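You operate a simulated robot arm through the tools that you are given. There is no shell and no other tool. Be economical: measure what you need, move in short steps, check, and stop when the job is done.

Carry out the task below with a simulated robot arm. There is one attempt and no reset: what you move stays moved.

TASK
The two bolts are in each other's wells: swap them over.
Fine: shut the spanner drawer first; the short bolt may wait on the blue mat; both end upright.
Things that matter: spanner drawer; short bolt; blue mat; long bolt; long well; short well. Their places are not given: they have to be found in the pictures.

The check looks at the end state, three seconds after you hand in, the way a careful person would. Anything else that was tipped, shoved, dropped, spilled or broken makes it a failure.

THE ROBOT
A 7-joint arm with a two-finger parallel gripper, fixed in place. Base frame: the origin is at the foot of the arm, x ahead of it, y to its left, z up. Lengths are in cm, angles in degrees, forces in N, time in s.
Its first joint turns from -166.0 to 166.0 degrees. Payload 4.4 kg.
The tool frame sits at the grasp point between the pads (the TCP): z along the fingers, y along the line on which they close. The tips reach 2.3 cm beyond it. Largest opening 9.4 cm; finger width 3.8, thickness 1; the body of the gripper, 5.4 by 9.6 cm, starts 3.9 cm behind the TCP.
Orientation is that of the tool frame in the base frame, as a unit quaternion [x, y, z, w]. With the fingers straight down and closing along the base's y, the tool's x points along the base's -x, its y along +y and its z along -z.

THE INTERFACE
- The arm moves only by the tool jog_arm. Its argument "moves" is a list of rows, each a list of 7 numbers: the shift along the tool's x, y, z in units of 50 mm (1.0 is 50 mm), then the turn, a rotation vector about the tool's x, y, z in units of 4 degrees (1.0 is 4 degrees), then the gripper command, from -1 (fully open) to 1 (shut), values between in proportion. In form: [[x, y, z, ax, ay, az, grip], ...]. A call has 1 to 20 rows; each row shifts and turns the commanded pose from where the row before left it, along the tool's axes as they then stand. A call with a number of a shift or a turn outside -1 to 1 is refused whole. Each row takes 0.2 s and may step no farther than 5 cm and 8.6 degrees from the row before; otherwise, or with a gripper value out of range, the whole call is refused. Where a pose cannot be reached the arm comes as near as it can. A force on the tool above 40 N (or 10 N above the force at the start of the call, whichever is more), or a blocked arm, ends the call early, and 0.2 s more pass. The fingers move at their own pace (about 7.2 cm/s each) and stop on an object; they squeeze with about 35 N. The grip force told is the motor's: it shows also when the fingers shut on nothing. Time passes only in rows, and 0.2 s behind the last, so rows that do not move let the fingers close. The reply holds the time, the measured pose of the TCP, the force on the tool along the base axes, the opening and the grip force, in the units named above and with some noise.
- Cameras (640 x 400 px; columns grow to the right, rows downward): "scene" is fixed at [21.78, -64.99, 150.69]; the picture's right is [0.60, -0.80, 0.00], its down [-0.42, -0.32, -0.85] and it looks along [0.68, 0.51, -0.53] (base axes); focal length 313 px, centre (320, 200). "wrist" rides on the gripper at [-3.9, 0, -4.4] in the tool frame; the picture's right is [0.00, -1.00, 0.00], its down [0.97, 0.00, -0.24] and it looks along [0.24, 0.00, 0.97] (tool axes); focal length 218 px, centre (320, 200).
- get_image(camera): a new picture of that camera. It takes no simulated time.
- pixel_to_xyz(camera, pixels): there is no depth. For up to 12 entries [column, row, z] of the newest picture of that camera ("zoom" is the newest enlarged one), the place [x, y] in the base frame at which the ray of that pixel passes the height z, good to about 0.2 cm. It takes no simulated time.
- zoom(camera, box): a new picture of the part [left, top, right, bottom] of that camera's present view, enlarged. It takes no simulated time.
- sign_off(): hands the job in; it is judged then, once.

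Go step by step. Measure first, check grasps and placings, and put right what went wrong. The budget is 80 turns and 46 pictures, counting those below and the enlarged ones. Unless the task says otherwise, let go and move clear before handing in, and close with one line.

The tools are called after ">>>" as name(argument=value, ...) on one line, values as JSON. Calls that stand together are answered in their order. jog_arm: Moves the arm, as the interface text tells. Its arguments: {"type":"object","properties":{"moves":{"type":"array"}},"required":["moves"]} The other tools are called the same way: get_image (camera) takes a picture; pixel_to_xyz (camera, pixels) gives the place at which the rays of pixels pass given heights; zoom (camera, box) takes an enlarged picture of a part of a camera's view; sign_off () hands the job in.

At the start:

```text
time_s: 0.0
tcp_pos: [68.91, 1.28, 124.4]
ee_rot: [0.0, 1.0, -0.001, -0.001]
ft_force: [0.5, -0.5, 0.3]
finger_gap: 9.42
gripper_force: 0.0
```

scene: 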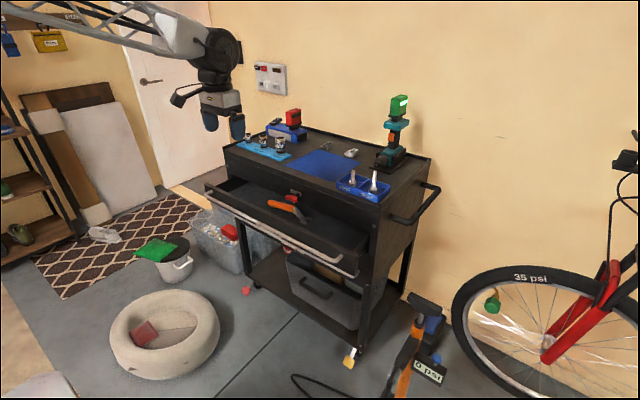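
wrist: 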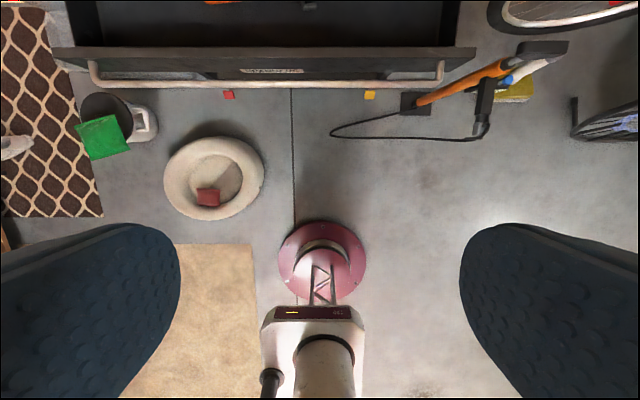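

The scene picture shows the cart with its drawer open, around (290,220), and the bolts in a blue tray near (360,185). I'll enlarge both to see the details.

>>> zoom(camera="scene", box=[310, 140, 430, 215])

>>> zoom(camera="scene", box=[190, 90, 450, 290])

```text
5.33 times, centred on (370, 178) of scene
```

zoom: 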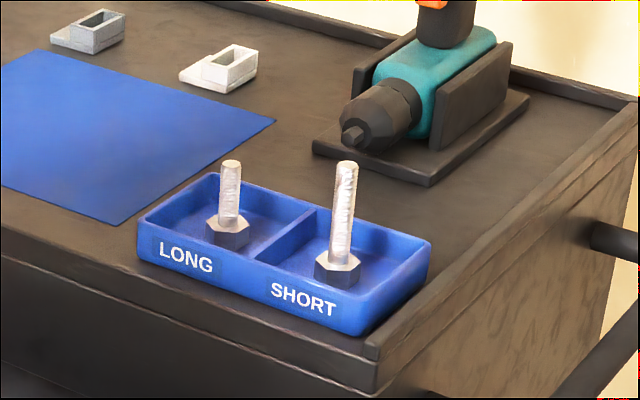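

```text
2.00 times, centred on (320, 190) of scene
```

zoom: 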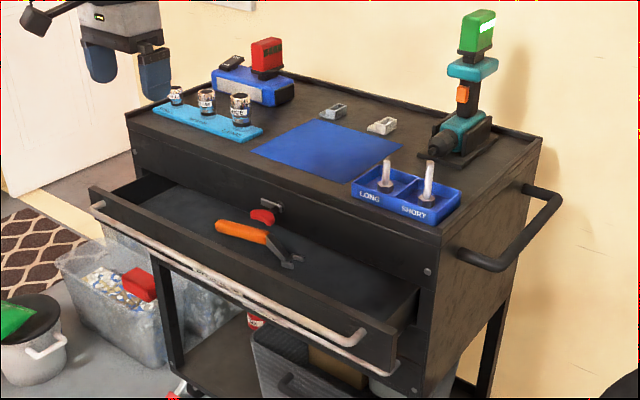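

Both bolts stand head down, the short one in LONG and the long one in SHORT. I'll measure the tray, mat and drawer, and enlarge the drawer.

>>> pixel_to_xyz(camera="zoom", pixels=[[252, 152, 94.8], [297, 122, 94.8], [402, 153, 94.8], [345, 186, 94.8], [127, 117, 94.8], [438, 235, 94.8], [541, 140, 94.8], [215, 72, 94.8], [95, 205, 85], [365, 338, 85], [400, 370, 80], [90, 190, 88]])

>>> zoom(camera="scene", box=[200, 170, 400, 295])

>>> zoom(camera="wrist", box=[40, 0, 500, 100])

```text
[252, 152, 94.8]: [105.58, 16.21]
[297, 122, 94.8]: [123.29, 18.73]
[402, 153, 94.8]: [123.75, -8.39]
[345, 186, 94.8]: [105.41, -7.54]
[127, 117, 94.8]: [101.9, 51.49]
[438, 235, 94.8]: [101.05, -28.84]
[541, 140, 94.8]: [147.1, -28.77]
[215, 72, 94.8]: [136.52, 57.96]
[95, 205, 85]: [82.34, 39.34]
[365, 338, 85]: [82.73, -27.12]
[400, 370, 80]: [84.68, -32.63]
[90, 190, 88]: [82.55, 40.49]
```

```text
3.20 times, centred on (300, 232) of scene
```

zoom: 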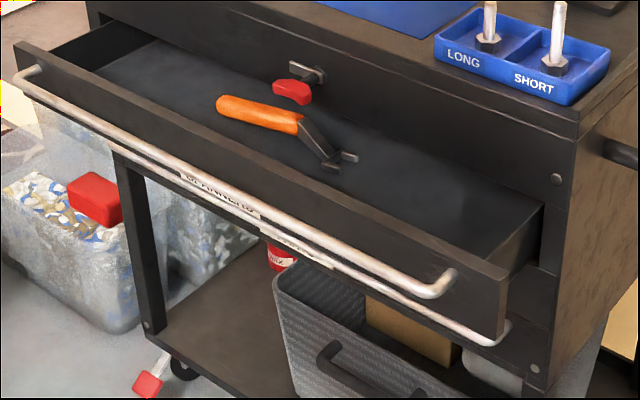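

```text
1.39 times, centred on (270, 50) of wrist
```

zoom: 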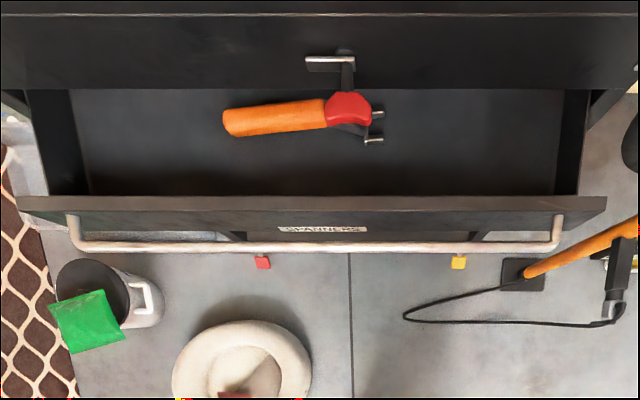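

Red and orange tools lie in the SPANNERS drawer, and the red one near zoom (292,92) may stick up. I'll tilt the tool forward to get a good wrist view of the drawer and tray.

>>> jog_arm(moves=[[0, 0, 0, 0, -1, 0, -1], [0, 0, 0, 0, -1, 0, -1], [0, 0, 0, 0, -1, 0, -1], [0, 0, 0, 0, -1, 0, -1], [0, 0, 0, 0, -1, 0, -1], [0, 0, 0, 0, -1, 0, -1], [0, 0, 0, 0, -1, 0, -1], [0, 0, 0, 0, -1, 0, -1], [0, 0, 0, 0, -1, 0, -1], [0, 0, 0, 0, -1, 0, -1]])

>>> get_image(camera="wrist")

```text
time_s: 2.2
tcp_pos: [68.89, 1.22, 124.26]
ee_rot: [0.0, 0.94, 0.0, 0.342]
ft_force: [0.2, 0.6, 0.7]
finger_gap: 9.38
gripper_force: 0.0
```

```text
39 pictures are left
```

wrist: 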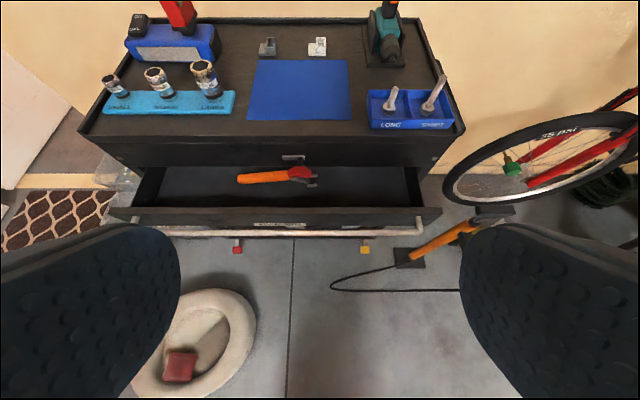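

>>> zoom(camera="wrist", box=[220, 135, 360, 222])

>>> zoom(camera="wrist", box=[360, 60, 464, 135])

>>> pixel_to_xyz(camera="wrist", pixels=[[106, 139, 94.8], [430, 139, 94.8], [368, 129, 94.8], [454, 129, 94.8], [247, 120, 94.8], [352, 120, 94.8], [258, 60, 94.8], [347, 60, 94.8], [135, 208, 88], [442, 208, 88], [300, 236, 86], [278, 175, 85]])

```text
4.57 times, centred on (290, 178) of wrist
```

zoom: 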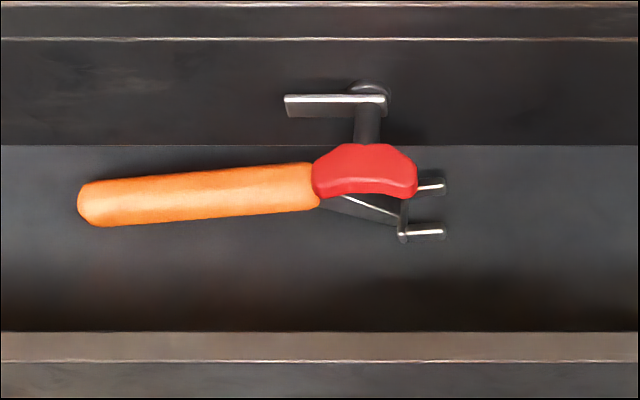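

```text
5.33 times, centred on (412, 98) of wrist
```

zoom: 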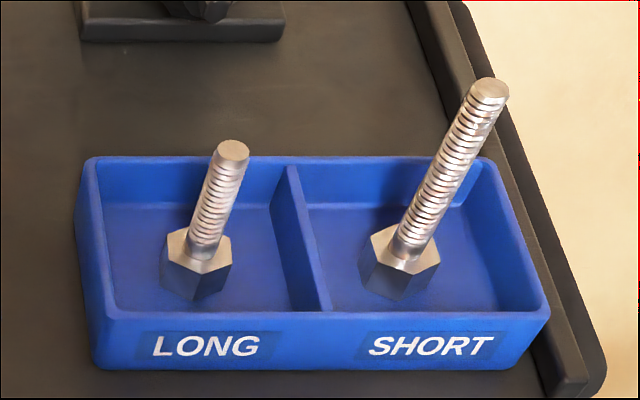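

```text
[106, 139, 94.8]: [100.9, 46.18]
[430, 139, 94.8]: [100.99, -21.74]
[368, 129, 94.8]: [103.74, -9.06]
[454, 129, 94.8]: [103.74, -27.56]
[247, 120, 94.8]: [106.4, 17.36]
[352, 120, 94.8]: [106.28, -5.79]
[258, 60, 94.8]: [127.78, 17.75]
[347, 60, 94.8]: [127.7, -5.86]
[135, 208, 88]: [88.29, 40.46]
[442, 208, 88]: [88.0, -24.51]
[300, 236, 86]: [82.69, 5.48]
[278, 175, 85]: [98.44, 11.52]
```

Triangulating, the red knob is a latch on the fixed front at about (98, 6, 86.5), and the drawer handle is near (86, ·, 80). I need the panel's top height relative to that knob, so I'll take a lower, more level view.

>>> jog_arm(moves=[[0.81, 0, 0.5, 0, 0, 0, -1], [0.81, 0, 0.5, 0, 0, 0, -1], [0.81, 0, 0.5, 0, 0, 0, -1], [0.81, 0, 0.5, 0, 0, 0, -1], [0, 0, 0, 0, -1, 0, -1], [0, 0, 0, 0, -1, 0, -1], [0, 0, 0, 0, -1, 0, -1], [0, 0, 0, 0, -1, 0, -1], [0, 0, 0, 0, -1, 0, -1], [0, 0, 0, 0, -1, 0, -1], [0, 0, 0, 0, -1, 0, -1], [0, 0, 0, 0, -1, 0, -1], [0, 0, 0, 0, -1, 0, -1], [0, 0, 0, 0, -1, 0, -1]])

>>> get_image(camera="wrist")

```text
time_s: 5.2
tcp_pos: [62.9, 2.05, 106.14]
ee_rot: [-0.012, 0.8, 0.02, 0.6]
ft_force: [-0.3, 0.2, -0.7]
finger_gap: 9.38
gripper_force: 0.1
out of reach, approached as far as the arm can: row 12, 13
```

```text
36 pictures are left
```

wrist: 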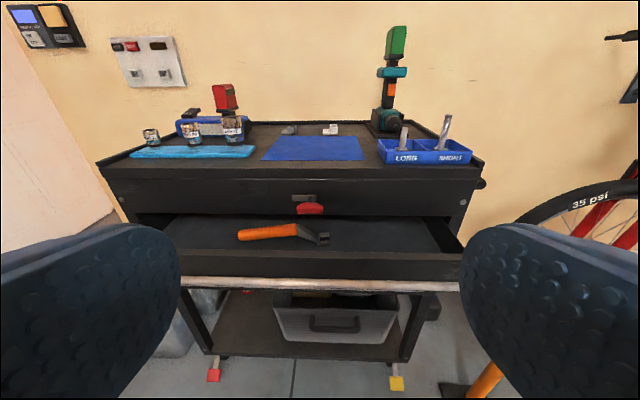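

>>> zoom(camera="wrist", box=[230, 160, 390, 300])

>>> pixel_to_xyz(camera="wrist", pixels=[[310, 258, 84], [310, 258, 82], [310, 258, 80], [310, 285, 80], [310, 285, 78], [310, 209, 86.5], [322, 240, 75], [268, 232, 75], [310, 215, 86], [310, 215, 84], [310, 167, 94.8]])

```text
2.86 times, centred on (310, 230) of wrist
```

zoom: 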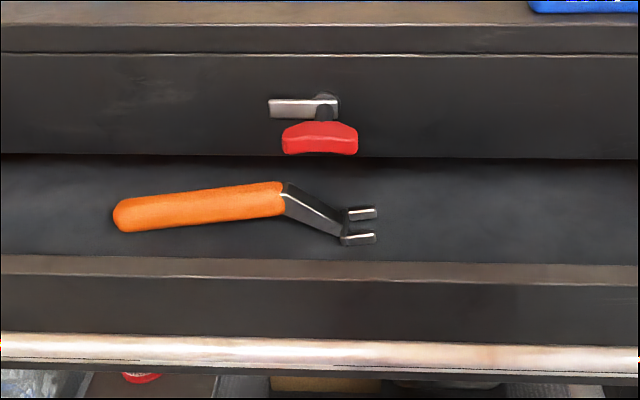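

```text
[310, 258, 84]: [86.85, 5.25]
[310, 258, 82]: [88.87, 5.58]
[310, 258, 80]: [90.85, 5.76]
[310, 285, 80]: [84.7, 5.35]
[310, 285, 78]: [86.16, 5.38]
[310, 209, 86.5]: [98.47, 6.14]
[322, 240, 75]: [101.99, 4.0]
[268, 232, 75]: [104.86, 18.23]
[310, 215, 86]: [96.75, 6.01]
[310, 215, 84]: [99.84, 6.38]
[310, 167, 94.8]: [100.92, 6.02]
```

The knob bottom (row 215) is at about z 85.3, and the fixed panel above the drawer ends near z 83. The drawer front's top is at about 82.5, so the drawer slides under the latch. I'll close the fingers, ease the tilt a little, and push on the handle bar (x≈85, z≈80).

>>> jog_arm(moves=[[0, 0, 0, 0, 1, 0, 1], [0, 0, 0, 0, 1, 0, 1], [0, 0, 0, 0, 1, 0, 1], [0, 0, 0, 0, 0, 0, 1]])

```text
time_s: 6.2
tcp_pos: [63.02, 2.07, 106.11]
ee_rot: [-0.013, 0.858, 0.018, 0.512]
ft_force: [-0.3, -0.7, -0.4]
finger_gap: 0.01
gripper_force: 35.1
```

The fingers are shut and the tilt is about 62°. I'll move down in front of the handle bar, short of contact.

>>> jog_arm(moves=[[0.451, -0.143, 0.667, 0, 0, 0, 1], [0.451, -0.143, 0.667, 0, 0, 0, 1], [0.451, -0.143, 0.667, 0, 0, 0, 1], [0.451, -0.143, 0.667, 0, 0, 0, 1], [0.451, -0.143, 0.667, 0, 0, 0, 1], [0.451, -0.143, 0.667, 0, 0, 0, 1], [0.451, -0.143, 0.667, 0, 0, 0, 1]])

>>> zoom(camera="scene", box=[190, 120, 410, 290])

>>> get_image(camera="wrist")

```text
time_s: 7.8
tcp_pos: [76.35, -1.81, 80.97]
ee_rot: [-0.014, 0.858, 0.018, 0.513]
ft_force: [-0.5, 0.2, 0.6]
finger_gap: 0.0
gripper_force: 35.1
```

```text
2.35 times, centred on (300, 205) of scene
```

zoom: 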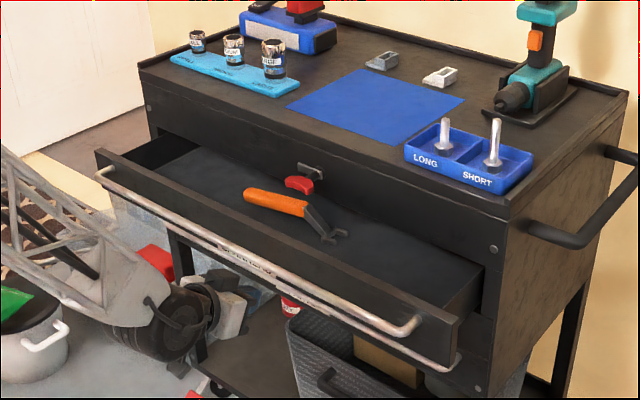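

```text
33 pictures are left
```

wrist: 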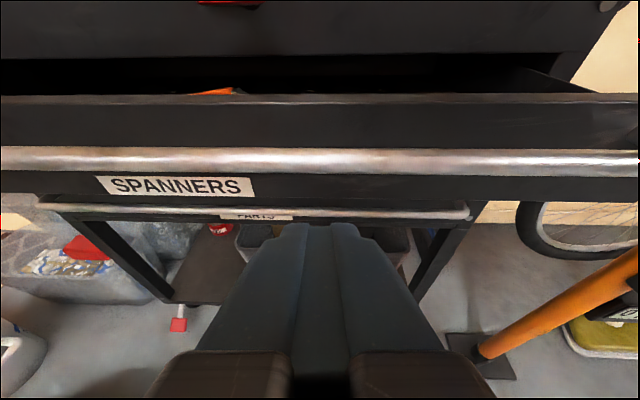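

The bar (row 160) is at about (85, 80), level with the fingertips. I'll push it forward gently.

>>> jog_arm(moves=[[-0.143, 0, 0.264, 0, 0, 0, 1], [-0.143, 0, 0.264, 0, 0, 0, 1], [-0.143, 0, 0.264, 0, 0, 0, 1], [-0.143, 0, 0.264, 0, 0, 0, 1], [-0.143, 0, 0.264, 0, 0, 0, 1], [-0.095, 0, 0.176, 0, 0, 0, 1], [-0.095, 0, 0.176, 0, 0, 0, 1], [-0.095, 0, 0.176, 0, 0, 0, 1]])

>>> get_image(camera="wrist")

```text
time_s: 9.6
tcp_pos: [86.65, -1.15, 81.03]
ee_rot: [-0.015, 0.858, 0.019, 0.512]
ft_force: [-0.7, 0.4, 0.8]
finger_gap: 0.0
gripper_force: 35.1
```

```text
32 pictures are left
```

wrist: 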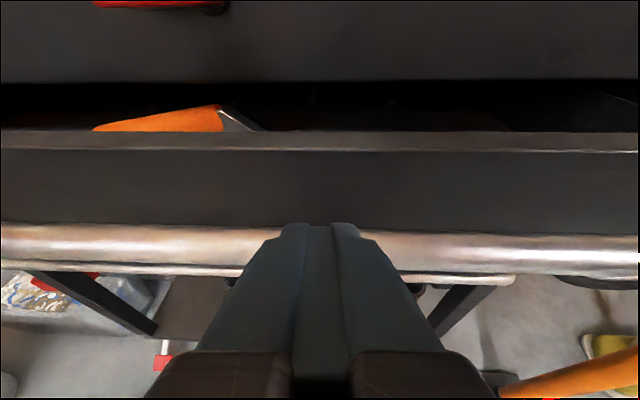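

There's no contact yet, as force is near 0. I'll keep pushing in small steps.

>>> jog_arm(moves=[[-0.095, 0, 0.176, 0, 0, 0, 1], [-0.095, 0, 0.176, 0, 0, 0, 1], [-0.095, 0, 0.176, 0, 0, 0, 1], [-0.095, 0, 0.176, 0, 0, 0, 1], [-0.095, 0, 0.176, 0, 0, 0, 1], [-0.095, 0, 0.176, 0, 0, 0, 1]])

>>> zoom(camera="scene", box=[190, 120, 410, 290])

```text
time_s: 11.0
tcp_pos: [92.91, -1.15, 81.03]
ee_rot: [-0.014, 0.858, 0.019, 0.513]
ft_force: [0.0, -0.2, 0.2]
finger_gap: 0.02
gripper_force: 34.6
```

```text
2.35 times, centred on (300, 205) of scene
```

zoom: 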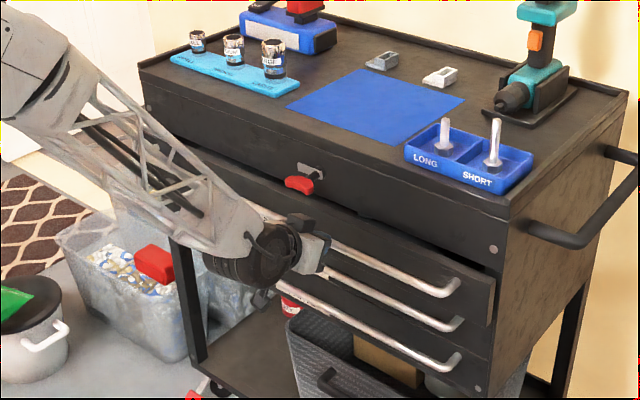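

The drawer is following, with a few cm left to go. I'll continue until it stops.

>>> jog_arm(moves=[[-0.095, 0, 0.176, 0, 0, 0, 1], [-0.095, 0, 0.176, 0, 0, 0, 1], [-0.095, 0, 0.176, 0, 0, 0, 1], [-0.048, 0, 0.088, 0, 0, 0, 1], [-0.048, 0, 0.088, 0, 0, 0, 1], [-0.048, 0, 0.088, 0, 0, 0, 1], [-0.048, 0, 0.088, 0, 0, 0, 1], [-0.048, 0, 0.088, 0, 0, 0, 1]])

>>> zoom(camera="scene", box=[190, 120, 410, 290])

```text
time_s: 11.9
tcp_pos: [95.76, -0.92, 81.04]
ee_rot: [-0.013, 0.859, 0.018, 0.511]
ft_force: [-36.5, -2.2, 20.5]
finger_gap: 0.0
gripper_force: 34.9
stopped in row 4: the force on the tool passed its limit (the readings are from after the stop); the commanded pose is now the measured one
```

```text
2.35 times, centred on (300, 205) of scene
```

zoom: 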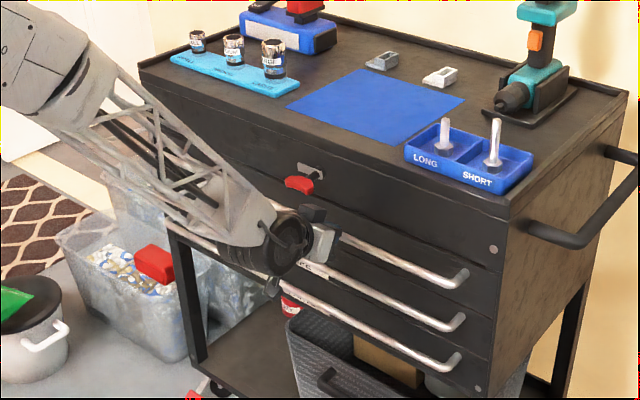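

The reading of -36 N at x=95.8 and the picture, where the handles at (467,278), (463,320) and (458,360) line up, show the drawer is shut. I'll back off, rise, open the fingers and reduce the tilt to about 45°.

>>> jog_arm(moves=[[0.38, 0, -0.704, 0, 0, 0, 1], [0.38, 0, -0.704, 0, 0, 0, 1], [0.38, 0, -0.704, 0, 0, 0, 1], [0.38, 0, -0.704, 0, 0, 0, 1], [-0.79, 0, -0.43, 0, 0, 0, 0], [-0.79, 0, -0.43, 0, 0, 0, 0], [-0.79, 0, -0.43, 0, 0, 0, 0], [-0.79, 0, -0.43, 0, 0, 0, 0], [-0.79, 0, -0.43, 0, 0, 0, 0], [-0.79, 0, -0.43, 0, 0, 0, 0], [-0.79, 0, -0.43, 0, 0, 0, 0], [-0.79, 0, -0.43, 0, 0, 0, 0], [0, 0, 0, 0, 1, 0, 0], [0, 0, 0, 0, 1, 0, 0], [0, 0, 0, 0, 1, 0, 0], [0, 0, 0, 0, 1, 0, 0]])

>>> get_image(camera="wrist")

```text
time_s: 15.3
tcp_pos: [79.71, -2.14, 117.43]
ee_rot: [-0.022, 0.89, 0.03, 0.454]
ft_force: [1.3, 0.1, -0.1]
finger_gap: 4.71
gripper_force: 0.1
out of reach, approached as far as the arm can: row 15, 16
```

```text
29 pictures are left
```

wrist: 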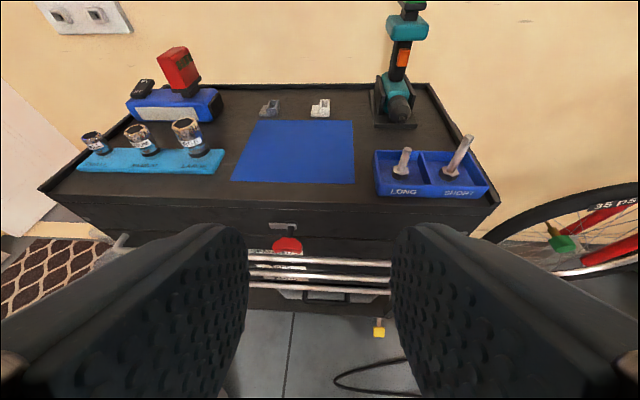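

The view shows both bolts clearly. The tool is at about 54° with a small yaw of about 4°, so I'll move ahead toward the short bolt and correct the orientation there.

>>> jog_arm(moves=[[-0.43, -0.7, 0.55, 0, 0, 0, 0], [-0.43, -0.7, 0.55, 0, 0, 0, 0], [-0.43, -0.7, 0.55, 0, 0, 0, 0], [-0.43, -0.7, 0.55, 0, 0, 0, 0], [0, 0, 0, 1, 0, 0.17, 0], [0, 0, 0, 0, 0, 0, 0]])

```text
time_s: 16.7
tcp_pos: [94.61, -15.37, 116.57]
ee_rot: [0.0, 0.901, -0.002, 0.433]
ft_force: [-0.4, -0.9, -0.4]
finger_gap: 4.7
gripper_force: 0.0
```

The orientation is now clean at 51° tilt. I'll take an enlarged wrist view to refine the bolt positions.

>>> zoom(camera="wrist", box=[260, 120, 420, 220])

```text
4.00 times, centred on (340, 170) of wrist
```

zoom: 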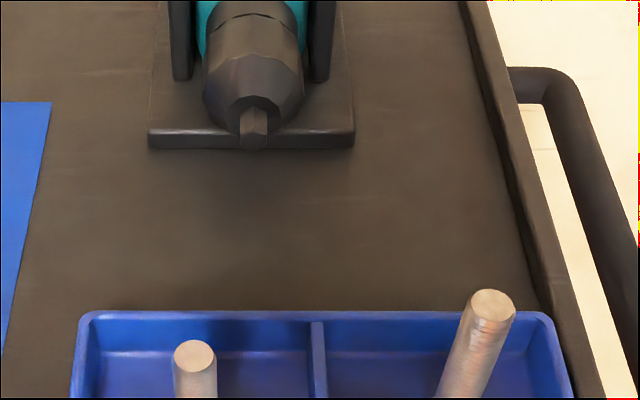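

>>> zoom(camera="wrist", box=[260, 185, 420, 285])

>>> pixel_to_xyz(camera="wrist", pixels=[[308.7, 209, 101.2], [383, 196.5, 103.6], [281, 200, 97.8], [396, 200, 97.8], [339.5, 205, 97.8], [297, 155, 94.8]])

```text
4.00 times, centred on (340, 235) of wrist
```

zoom: 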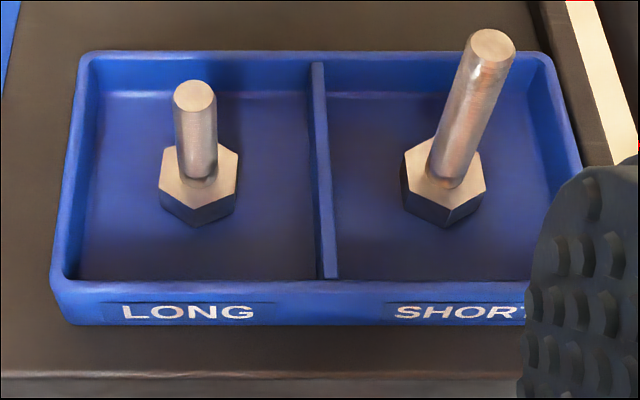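

```text
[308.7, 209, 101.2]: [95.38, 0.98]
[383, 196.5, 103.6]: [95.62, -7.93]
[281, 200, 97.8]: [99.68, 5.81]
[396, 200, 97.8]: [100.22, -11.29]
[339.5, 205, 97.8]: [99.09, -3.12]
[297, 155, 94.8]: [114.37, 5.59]
```

The reading used the older picture's pose, so I'll redo it in the enlarged view.

>>> pixel_to_xyz(camera="zoom", pixels=[[195, 92, 101.2], [491, 44, 103.6], [198, 178, 97.0], [445, 176, 97.0], [85, 57, 97.8], [545, 57, 97.8], [318, 64, 97.8], [328, 278, 97.8], [62, 280, 97.8], [197, 222, 95.3], [448, 222, 95.3]])

```text
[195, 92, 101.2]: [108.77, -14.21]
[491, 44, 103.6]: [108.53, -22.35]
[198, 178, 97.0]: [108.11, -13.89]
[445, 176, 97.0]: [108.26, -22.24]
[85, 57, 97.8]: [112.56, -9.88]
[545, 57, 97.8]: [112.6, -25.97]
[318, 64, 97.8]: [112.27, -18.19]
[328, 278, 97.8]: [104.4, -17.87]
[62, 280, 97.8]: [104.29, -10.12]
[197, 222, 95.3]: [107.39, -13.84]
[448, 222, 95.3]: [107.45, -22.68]
```

>>> pixel_to_xyz(camera="scene", pixels=[[353.5, 170.6, 101.2], [375.1, 171, 103.6], [353.0, 181.5, 97], [373.2, 188, 97]])

```text
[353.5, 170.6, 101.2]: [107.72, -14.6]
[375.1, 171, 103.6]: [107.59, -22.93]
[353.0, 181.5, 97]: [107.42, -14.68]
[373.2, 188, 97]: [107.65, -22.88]
```

The two cameras agree to about 0.5 cm: short bolt (108.1, -14.4), long bolt (108.1, -22.6). I'll move above the short bolt.

>>> jog_arm(moves=[[-0.084, 0.05, 0.79, 0, 0, 0, 0], [-0.084, 0.05, 0.79, 0, 0, 0, 0], [-0.084, 0.05, 0.79, 0, 0, 0, 0], [-0.084, 0.05, 0.79, 0, 0, 0, 0], [0, 0, 0, 0, 0, 0, 0]])

>>> get_image(camera="wrist")

```text
time_s: 17.9
tcp_pos: [108.08, -14.32, 108.21]
ee_rot: [0.0, 0.901, -0.002, 0.433]
ft_force: [0.3, 0.1, -0.3]
finger_gap: 4.72
gripper_force: 0.1
```

```text
26 pictures are left
```

wrist: 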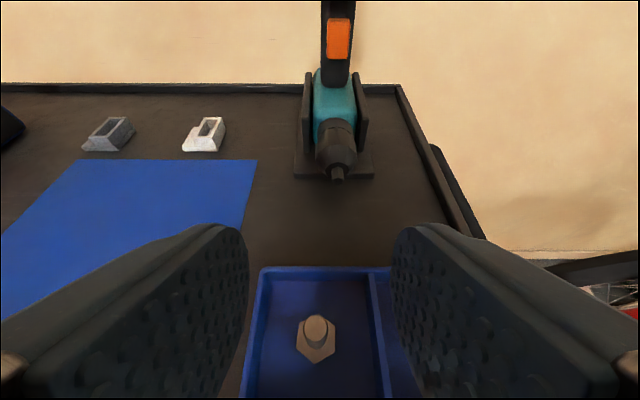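

>>> pixel_to_xyz(camera="wrist", pixels=[[315.5, 326, 101.2], [316.5, 345, 97], [262, 270, 97.8], [375, 270, 97.8], [387, 390, 97.8], [245, 390, 97.8]])

```text
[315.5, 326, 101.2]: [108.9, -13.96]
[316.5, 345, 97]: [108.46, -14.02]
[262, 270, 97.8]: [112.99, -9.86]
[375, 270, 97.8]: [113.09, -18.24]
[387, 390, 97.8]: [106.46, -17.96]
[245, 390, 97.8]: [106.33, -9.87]
```

The bolt sits at (108.7, -14.0), and the divider and wall leave room for the half-open fingers. I'll descend straight to z≈99.8.

>>> jog_arm(moves=[[0.312, 0.015, 0.282, 0, 0, 0, 0], [0.312, 0.015, 0.282, 0, 0, 0, 0], [0.312, 0.015, 0.282, 0, 0, 0, 0], [0.312, 0.015, 0.282, 0, 0, 0, 0], [0, 0, 0, 0, 0, 0, 0]])

>>> get_image(camera="wrist")

>>> zoom(camera="scene", box=[310, 130, 430, 205])

```text
time_s: 19.1
tcp_pos: [108.65, -14.07, 99.7]
ee_rot: [-0.001, 0.901, -0.001, 0.434]
ft_force: [-0.6, -0.5, 0.5]
finger_gap: 4.69
gripper_force: 0.1
```

```text
25 pictures are left
```

wrist: 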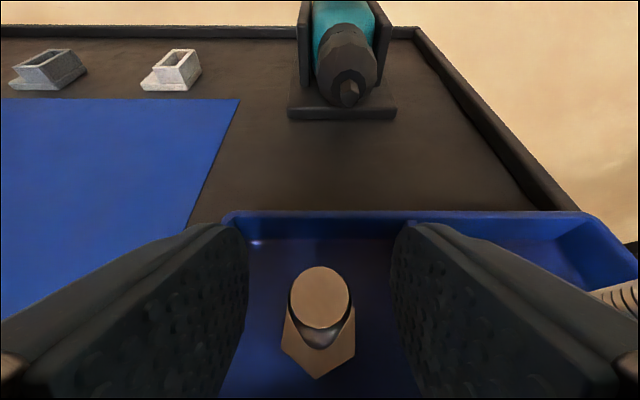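

```text
5.33 times, centred on (370, 168) of scene
```

zoom: 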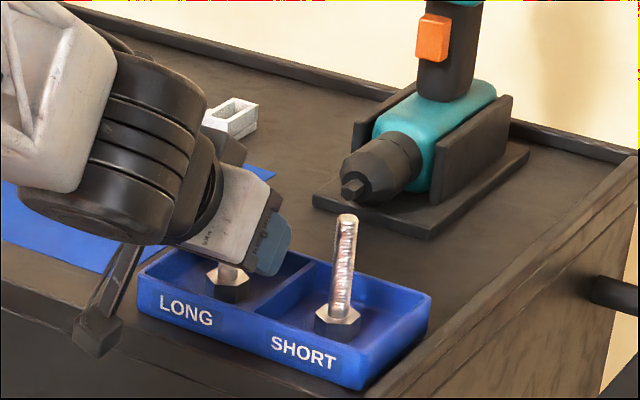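

The bolt top at (320,297) is where a shaft through the TCP should appear, centred between the pads. I'll close on it.

>>> jog_arm(moves=[[0, 0, 0, 0, 0, 0, 0.5], [0, 0, 0, 0, 0, 0, 1], [0, 0, 0, 0, 0, 0, 1], [0, 0, 0, 0, 0, 0, 1], [0, 0, 0, 0, 0, 0, 1]])

```text
time_s: 20.3
tcp_pos: [108.57, -14.02, 99.63]
ee_rot: [-0.001, 0.901, -0.002, 0.433]
ft_force: [0.0, 1.3, 1.6]
finger_gap: 1.26
gripper_force: 35.0
```

Gripped at 1.26 cm on the shaft. I'll lift and carry it over the mat.

>>> jog_arm(moves=[[-0.2, 0, -0.16, 0, 0, 0, 1], [-0.416, 0, -0.333, 0, 0, 0, 1], [-0.416, 0, -0.333, 0, 0, 0, 1], [-0.25, 0, -0.2, 0, 0, 0, 1], [-0.06, 0.7, 0.08, 0, 0, 0, 1], [-0.06, 0.7, 0.08, 0, 0, 0, 1], [-0.06, 0.7, 0.08, 0, 0, 0, 1], [-0.06, 0.7, 0.08, 0, 0, 0, 1], [0, 0.6, 0, 0, 0, 0, 1], [0, 0, 0, 0, 0, 0, 1]])

>>> zoom(camera="scene", box=[270, 110, 430, 210])

>>> get_image(camera="wrist")

```text
time_s: 22.5
tcp_pos: [108.95, -1.03, 105.81]
ee_rot: [-0.008, 0.894, 0.011, 0.447]
ft_force: [0.0, -0.4, -1.5]
finger_gap: 1.26
gripper_force: 35.0
out of reach, approached as far as the arm can: row 8, 9
```

```text
4.00 times, centred on (350, 160) of scene
```

zoom: 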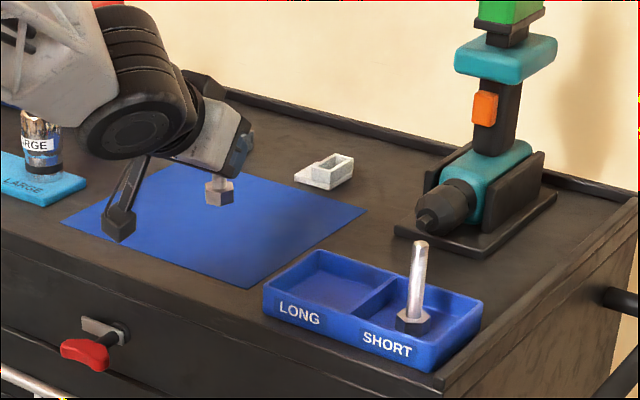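

```text
22 pictures are left
```

wrist: 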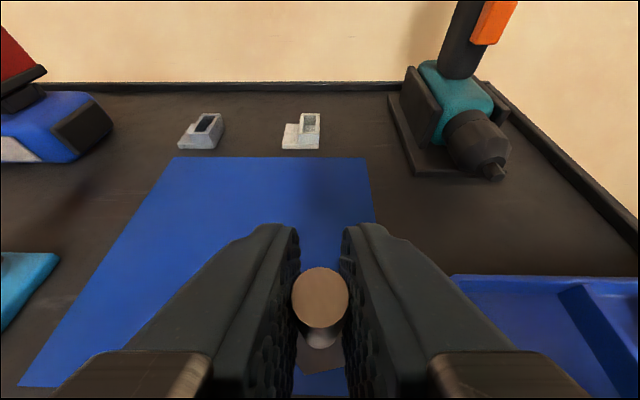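

The short bolt is held upright, head down, but the arm stalled at about r=109. A rod and block hang off the wrist at zoom (120,215) and could hit the cart top, so I'll look at that more closely before lowering.

>>> zoom(camera="scene", box=[270, 110, 350, 180])

```text
5.71 times, centred on (310, 145) of scene
```

zoom: 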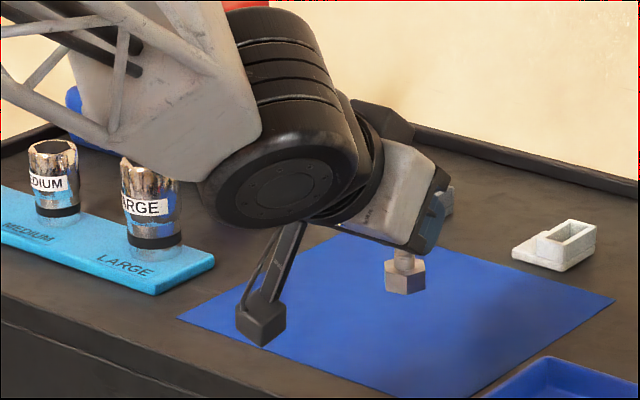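

At the grasp pose (TCP x 108.65) that block hung in front of the cart's front edge and cleared it. So I'll set the bolt down with the same x and tilt, at about (108.2, 0), which is on the mat. First I'll restore the orientation.

>>> jog_arm(moves=[[0.09, 0.2, -0.12, 0.38, 0.45, 0.06, 1], [0, 0, 0, 0, 0, 0, 1]])

```text
time_s: 23.1
tcp_pos: [108.87, -1.07, 105.97]
ee_rot: [-0.007, 0.894, 0.01, 0.447]
ft_force: [-1.0, -0.4, -1.6]
finger_gap: 1.24
gripper_force: 34.9
out of reach, approached as far as the arm can: row 1
```

>>> jog_arm(moves=[[0.12, -0.5, -0.16, 0, 0, 0, 1], [0.12, -0.4, -0.16, 0, 0, 0, 1], [0, 0, 0, 0, 0, 0, 1]])

```text
time_s: 23.9
tcp_pos: [107.0, -5.45, 105.92]
ee_rot: [-0.006, 0.894, 0.01, 0.447]
ft_force: [0.5, -0.4, -1.5]
finger_gap: 1.23
gripper_force: 35.2
```

>>> jog_arm(moves=[[0, 0, 0, 0.38, 0.45, 0.06, 1], [0, 0, 0, 0, 0, 0, 1]])

```text
time_s: 24.5
tcp_pos: [107.08, -5.35, 105.84]
ee_rot: [-0.006, 0.898, 0.008, 0.44]
ft_force: [0.8, 0.7, -0.8]
finger_gap: 1.23
gripper_force: 35.1
```

The wrist resists zero yaw near y≈0 and consistently drifts toward +yaw. A turn about the vertical keeps the bolt upright, so I'll yaw about 8° and then move over the mat.

>>> jog_arm(moves=[[0, 0, 0, -0.79, 0, -0.615, 1], [0, 0, 0, -0.79, 0, -0.615, 1], [0, 0, 0, 0, 0, 0, 1]])

```text
time_s: 25.3
tcp_pos: [106.96, -5.33, 105.82]
ee_rot: [-0.062, 0.899, 0.031, 0.432]
ft_force: [0.0, 0.1, -1.1]
finger_gap: 1.25
gripper_force: 34.9
```

The yaw is clean: no roll, 51.4° tilt. I'll shift to (108.3, 0.5).

>>> jog_arm(moves=[[-0.133, 0.56, 0.168, 0, 0, 0, 1], [-0.133, 0.56, 0.168, 0, 0, 0, 1], [0, 0, 0, 0, 0, 0, 1]])

```text
time_s: 26.1
tcp_pos: [108.34, 0.52, 105.65]
ee_rot: [-0.062, 0.899, 0.031, 0.433]
ft_force: [-0.4, 0.5, -1.2]
finger_gap: 1.25
gripper_force: 35.1
```

>>> jog_arm(moves=[[0.3, 0, 0.24, 0, 0, 0, 1], [0.3, 0, 0.24, 0, 0, 0, 1], [0.22, 0, 0.18, 0, 0, 0, 1], [0, 0, 0, 0, 0, 0, 1]])

>>> zoom(camera="scene", box=[260, 120, 360, 190])

```text
time_s: 27.1
tcp_pos: [108.18, 0.59, 100.43]
ee_rot: [-0.062, 0.9, 0.03, 0.431]
ft_force: [0.6, 0.2, -1.7]
finger_gap: 1.27
gripper_force: 34.5
```

```text
5.71 times, centred on (310, 155) of scene
```

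zoom: 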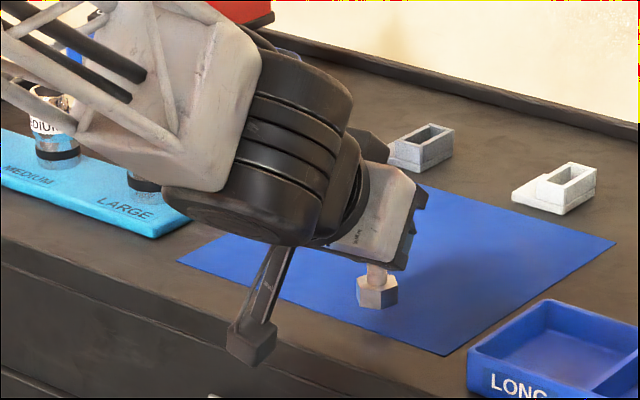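

The bolt is just above the mat and the block hangs free in front of the cart. I'll lower it gently.

>>> jog_arm(moves=[[0.039, 0, 0.031, 0, 0, 0, 1], [0.039, 0, 0.031, 0, 0, 0, 1], [0.039, 0, 0.031, 0, 0, 0, 1], [0, 0, 0, 0, 0, 0, 1]])

```text
time_s: 28.1
tcp_pos: [108.24, 0.64, 99.71]
ee_rot: [-0.062, 0.899, 0.03, 0.432]
ft_force: [0.4, 0.3, -1.7]
finger_gap: 1.22
gripper_force: 34.4
```

>>> jog_arm(moves=[[0.024, 0, 0.019, 0, 0, 0, 1], [0.024, 0, 0.019, 0, 0, 0, 1], [0, 0, 0, 0, 0, 0, 1]])

>>> zoom(camera="scene", box=[300, 145, 348, 175])

```text
time_s: 28.9
tcp_pos: [108.39, 0.65, 99.44]
ee_rot: [-0.062, 0.899, 0.03, 0.432]
ft_force: [-0.8, -0.2, -1.9]
finger_gap: 1.26
gripper_force: 35.6
```

```text
13.33 times, centred on (324, 160) of scene
```

zoom: 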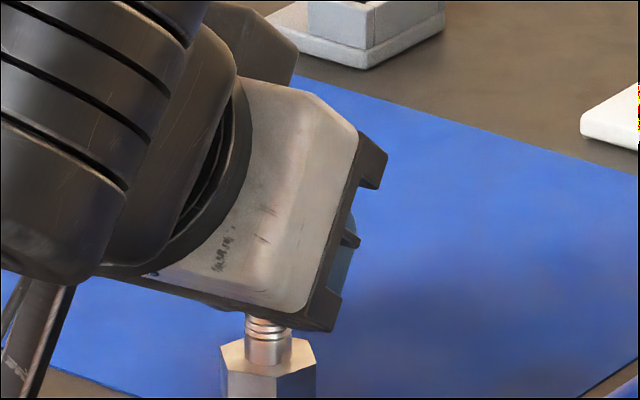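

No contact yet, with force steady. I'll continue in 1.5 mm steps.

>>> jog_arm(moves=[[0.024, 0, 0.019, 0, 0, 0, 1], [0.024, 0, 0.019, 0, 0, 0, 1], [0, 0, 0, 0, 0, 0, 1]])

```text
time_s: 29.7
tcp_pos: [108.42, 0.57, 99.31]
ee_rot: [-0.062, 0.899, 0.031, 0.432]
ft_force: [0.2, -0.3, -1.1]
finger_gap: 1.25
gripper_force: 35.0
```

>>> jog_arm(moves=[[0.024, 0, 0.019, 0, 0, 0, 1], [0.024, 0, 0.019, 0, 0, 0, 1], [0, 0, 0, 0, 0, 0, 1]])

>>> zoom(camera="scene", box=[300, 150, 348, 180])

```text
time_s: 30.5
tcp_pos: [108.38, 0.62, 98.93]
ee_rot: [-0.061, 0.899, 0.03, 0.432]
ft_force: [-0.9, 1.2, -0.6]
finger_gap: 1.24
gripper_force: 34.9
```

```text
13.33 times, centred on (324, 165) of scene
```

zoom: 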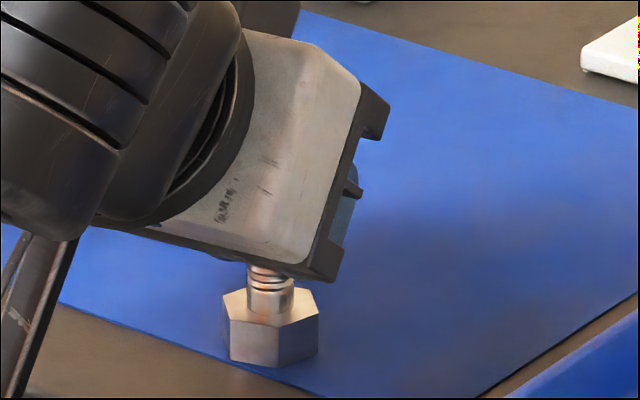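

Very close to the mat now. I'll keep going until the force changes.

>>> jog_arm(moves=[[0.024, 0, 0.019, 0, 0, 0, 1], [0.016, 0, 0.013, 0, 0, 0, 1], [0, 0, 0, 0, 0, 0, 1]])

```text
time_s: 31.3
tcp_pos: [108.37, 0.62, 98.82]
ee_rot: [-0.062, 0.899, 0.031, 0.433]
ft_force: [1.3, 4.2, 23.6]
finger_gap: 1.25
gripper_force: 35.0
```

Contact at 23.6 N, so the bolt is down. I'll ease up slightly and open.

>>> jog_arm(moves=[[-0.012, 0, -0.009, 0, 0, 0, 1], [0, 0, 0, 0, 0, 0, 0.5], [0, 0, 0, 0, 0, 0, 0.2], [0, 0, 0, 0, 0, 0, 0.2]])

>>> get_image(camera="wrist")

```text
time_s: 32.3
tcp_pos: [108.38, 0.61, 98.56]
ee_rot: [-0.062, 0.899, 0.031, 0.432]
ft_force: [0.2, -0.2, 0.5]
finger_gap: 3.79
gripper_force: 0.1
```

```text
17 pictures are left
```

wrist: 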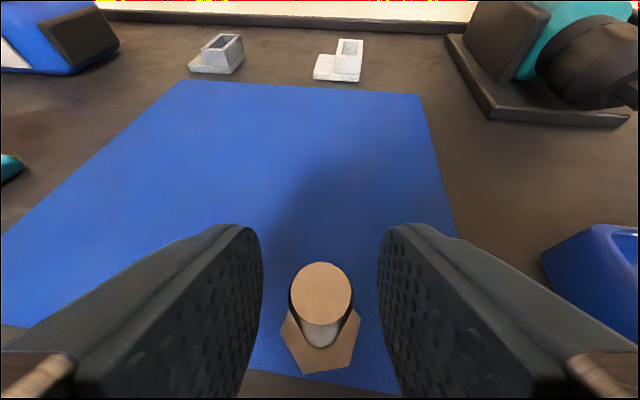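

The short bolt stands upright on the mat. I'll rise straight up, then move over to the long bolt and undo the yaw.

>>> jog_arm(moves=[[-0.35, 0, -0.28, 0, 0, 0, 0.2], [-0.7, 0, -0.56, 0, 0, 0, 0.2], [-0.35, 0, -0.28, 0, 0, 0, 0], [0.057, -0.906, -0.163, 0, 0, 0, 0], [0.057, -0.906, -0.163, 0, 0, 0, 0], [0.057, -0.906, -0.163, 0, 0, 0, 0], [0.057, -0.906, -0.163, 0, 0, 0, 0], [0.057, -0.906, -0.163, 0, 0, 0, 0], [0, 0, 0, 0.79, 0, 0.615, 0], [0, 0, 0, 0.79, 0, 0.615, 0], [0, 0, 0, 0, 0, 0, 0]])

>>> get_image(camera="wrist")

```text
time_s: 34.7
tcp_pos: [107.4, -22.61, 108.97]
ee_rot: [0.001, 0.901, -0.001, 0.433]
ft_force: [-0.1, 0.7, -0.1]
finger_gap: 4.72
gripper_force: 0.0
```

```text
16 pictures are left
```

wrist: 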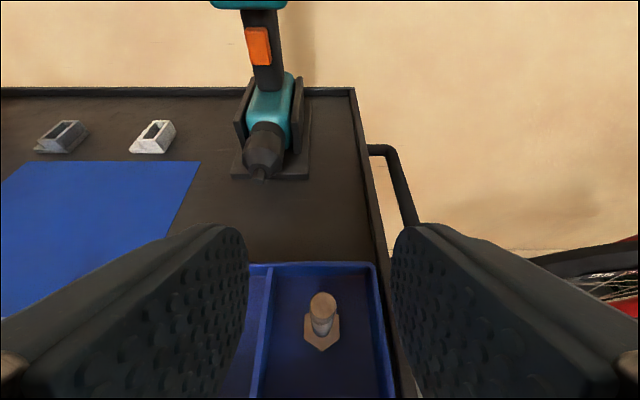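

>>> pixel_to_xyz(camera="wrist", pixels=[[322.5, 302, 103.6], [322, 335, 97.2], [262, 268, 97.8], [375, 268, 97.8]])

```text
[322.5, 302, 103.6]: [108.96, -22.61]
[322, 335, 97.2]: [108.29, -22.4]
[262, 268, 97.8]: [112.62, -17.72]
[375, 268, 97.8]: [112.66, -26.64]
```

The long bolt is at (108.7, -22.5), centred between the pads. I'll descend to z≈100.6.

>>> jog_arm(moves=[[0.287, 0.005, 0.313, 0, 0, 0, 0], [0.287, 0.005, 0.313, 0, 0, 0, 0], [0.287, 0.005, 0.313, 0, 0, 0, 0], [0.287, 0.005, 0.313, 0, 0, 0, 0], [0, 0, 0, 0, 0, 0, 0]])

>>> get_image(camera="wrist")

```text
time_s: 35.9
tcp_pos: [108.82, -22.42, 100.7]
ee_rot: [0.002, 0.902, -0.002, 0.432]
ft_force: [-0.1, 0.2, 0.8]
finger_gap: 4.67
gripper_force: 0.0
```

```text
15 pictures are left
```

wrist: 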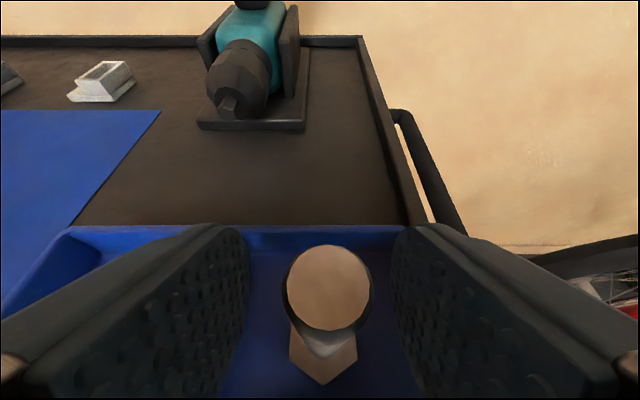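

Centred (top at (328,290)). I'll grip and lift.

>>> jog_arm(moves=[[0, 0, 0, 0, 0, 0, 0.5], [0, 0, 0, 0, 0, 0, 1], [0, 0, 0, 0, 0, 0, 1], [0, 0, 0, 0, 0, 0, 1], [0, 0, 0, 0, 0, 0, 1], [-0.2, 0, -0.16, 0, 0, 0, 1], [-0.4, 0, -0.32, 0, 0, 0, 1], [-0.2, 0, -0.16, 0, 0, 0, 1], [0, 0, 0, 0, 0, 0, 1]])

>>> zoom(camera="scene", box=[300, 120, 428, 200])

```text
time_s: 37.9
tcp_pos: [108.63, -22.35, 105.72]
ee_rot: [0.001, 0.901, 0.0, 0.433]
ft_force: [-0.6, 0.4, -1.5]
finger_gap: 1.3
gripper_force: 35.2
```

```text
5.00 times, centred on (364, 160) of scene
```

zoom: 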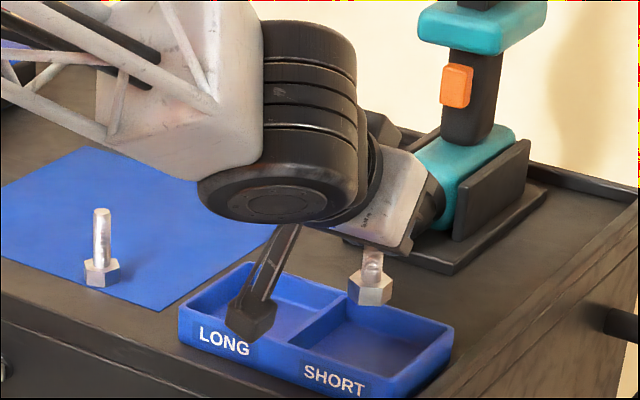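

The long bolt is held clear of the tray. I'll shift 8.4 cm left and lower it into the LONG well.

>>> jog_arm(moves=[[0, 0.56, 0, 0, 0, 0, 1], [0, 0.56, 0, 0, 0, 0, 1], [0, 0.56, 0, 0, 0, 0, 1], [0, 0, 0, 0, 0, 0, 1], [0.3, 0, 0.24, 0, 0, 0, 1], [0.28, 0, 0.224, 0, 0, 0, 1], [0, 0, 0, 0, 0, 0, 1]])

>>> zoom(camera="scene", box=[320, 150, 400, 200])

```text
time_s: 39.5
tcp_pos: [108.9, -13.81, 102.06]
ee_rot: [0.001, 0.901, -0.001, 0.434]
ft_force: [-0.3, -0.5, -1.6]
finger_gap: 1.33
gripper_force: 34.6
```

```text
8.00 times, centred on (360, 175) of scene
```

zoom: 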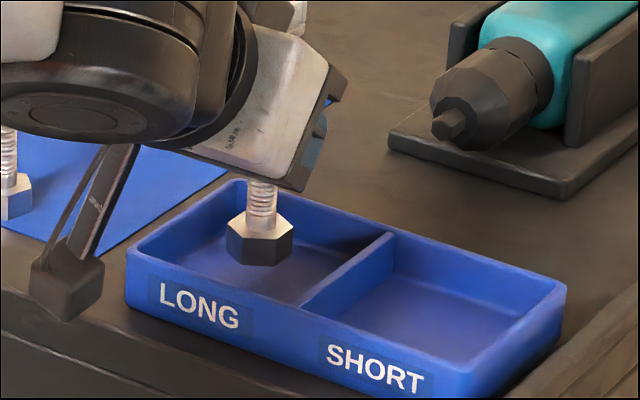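

It's above the LONG well. I'll lower until it touches (expected z≈100.7).

>>> jog_arm(moves=[[0.07, 0, 0.056, 0, 0, 0, 1], [0.063, 0, 0.05, 0, 0, 0, 1], [0.03, 0, 0.025, 0, 0, 0, 1], [0, 0, 0, 0, 0, 0, 1]])

```text
time_s: 40.5
tcp_pos: [108.89, -13.89, 101.03]
ee_rot: [0.0, 0.901, 0.0, 0.433]
ft_force: [-0.8, 0.1, -1.5]
finger_gap: 1.33
gripper_force: 35.4
```

>>> jog_arm(moves=[[0.02, 0, 0.016, 0, 0, 0, 1], [0.02, 0, 0.016, 0, 0, 0, 1], [0.012, 0, 0.01, 0, 0, 0, 1], [0, 0, 0, 0, 0, 0, 1]])

```text
time_s: 41.5
tcp_pos: [108.94, -13.86, 100.74]
ee_rot: [0.0, 0.902, 0.0, 0.433]
ft_force: [-0.1, -1.0, -1.3]
finger_gap: 1.3
gripper_force: 35.1
```

>>> jog_arm(moves=[[0.016, 0, 0.013, 0, 0, 0, 1], [0.012, 0, 0.01, 0, 0, 0, 1], [0, 0, 0, 0, 0, 0, 1]])

```text
time_s: 42.3
tcp_pos: [108.86, -13.83, 100.8]
ee_rot: [0.001, 0.901, -0.001, 0.434]
ft_force: [1.0, 2.2, 20.3]
finger_gap: 1.35
gripper_force: 35.4
```

Contact at 20 N. I'll ease up, open, and rise slowly.

>>> jog_arm(moves=[[-0.01, 0, -0.008, 0, 0, 0, 1], [0, 0, 0, 0, 0, 0, 0.5], [0, 0, 0, 0, 0, 0, 0.1], [0, 0, 0, 0, 0, 0, 0.1], [-0.3, 0, -0.24, 0, 0, 0, 0.1], [-0.6, 0, -0.48, 0, 0, 0, 0.1], [-0.4, 0, -0.32, 0, 0, 0, 0.1], [0, 0, 0, 0, 0, 0, 0.1]])

>>> get_image(camera="wrist")

```text
time_s: 44.1
tcp_pos: [108.84, -13.93, 109.09]
ee_rot: [0.001, 0.901, -0.001, 0.433]
ft_force: [-0.4, -0.5, 1.0]
finger_gap: 4.22
gripper_force: 0.0
```

```text
12 pictures are left
```

wrist: 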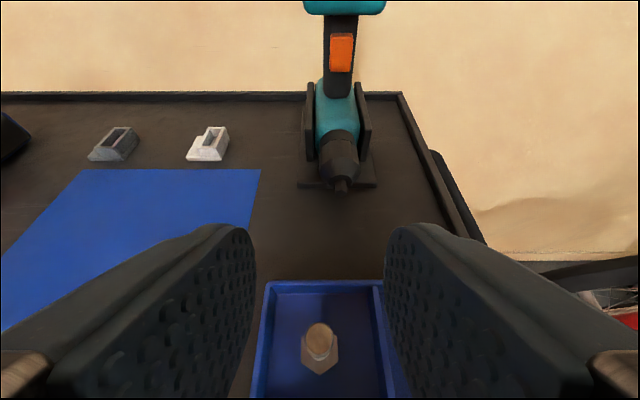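

The long bolt stands upright in LONG. I'll go back to the short bolt with the same yaw as before.

>>> jog_arm(moves=[[0.042, 0.6, -0.052, 0, 0, 0, 0], [0.042, 0.6, -0.052, 0, 0, 0, 0], [0.042, 0.6, -0.052, 0, 0, 0, 0], [0, 0, 0, -0.78, 0, -0.625, 0], [0, 0, 0, -0.78, 0, -0.625, 0], [0.075, 0.54, 0.228, 0, 0, 0, 0], [0.075, 0.54, 0.228, 0, 0, 0, 0], [0, 0, 0, 0, 0, 0, 0]])

>>> get_image(camera="wrist")

```text
time_s: 45.9
tcp_pos: [108.27, 0.56, 106.83]
ee_rot: [-0.062, 0.9, 0.03, 0.431]
ft_force: [0.5, -0.5, 0.4]
finger_gap: 4.71
gripper_force: 0.1
```

```text
11 pictures are left
```

wrist: 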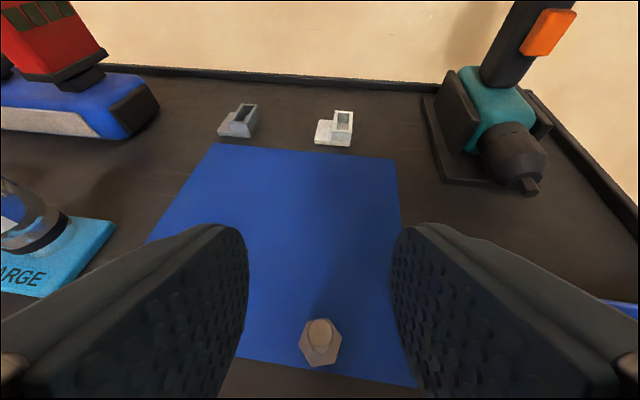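

The short bolt is centred between the pads (320,335). I'll descend 8 cm and grip it.

>>> jog_arm(moves=[[0.312, 0, 0.25, 0, 0, 0, 0], [0.312, 0, 0.25, 0, 0, 0, 0], [0.312, 0, 0.25, 0, 0, 0, 0], [0.312, 0, 0.25, 0, 0, 0, 0], [0, 0, 0, 0, 0, 0, 0], [0, 0, 0, 0, 0, 0, 0.5], [0, 0, 0, 0, 0, 0, 1], [0, 0, 0, 0, 0, 0, 1], [0, 0, 0, 0, 0, 0, 1], [0, 0, 0, 0, 0, 0, 1]])

>>> get_image(camera="wrist")

```text
time_s: 48.1
tcp_pos: [108.13, 0.41, 98.82]
ee_rot: [-0.062, 0.899, 0.029, 0.432]
ft_force: [0.3, 0.3, 1.6]
finger_gap: 1.24
gripper_force: 34.9
```

```text
10 pictures are left
```

wrist: 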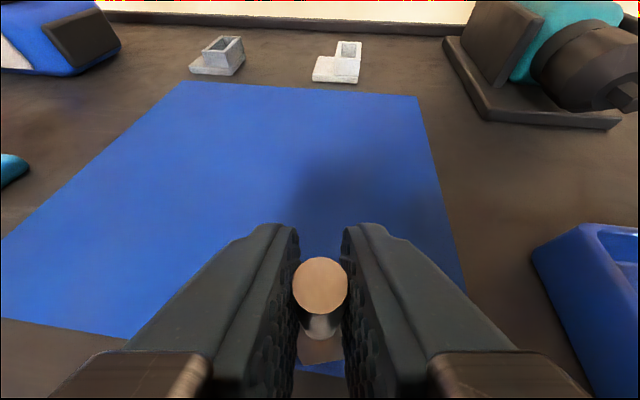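

Gripped. I'll lift 11.5 cm so the bolt clears the long bolt when crossing.

>>> jog_arm(moves=[[-0.2, 0, -0.16, 0, 0, 0, 1], [-0.5, 0, -0.4, 0, 0, 0, 1], [-0.55, 0, -0.44, 0, 0, 0, 1], [-0.55, 0, -0.44, 0, 0, 0, 1], [0, 0, 0, 0, 0, 0, 1]])

```text
time_s: 49.3
tcp_pos: [108.29, 0.54, 110.3]
ee_rot: [-0.063, 0.9, 0.03, 0.431]
ft_force: [0.6, -0.3, -1.3]
finger_gap: 1.25
gripper_force: 34.5
```

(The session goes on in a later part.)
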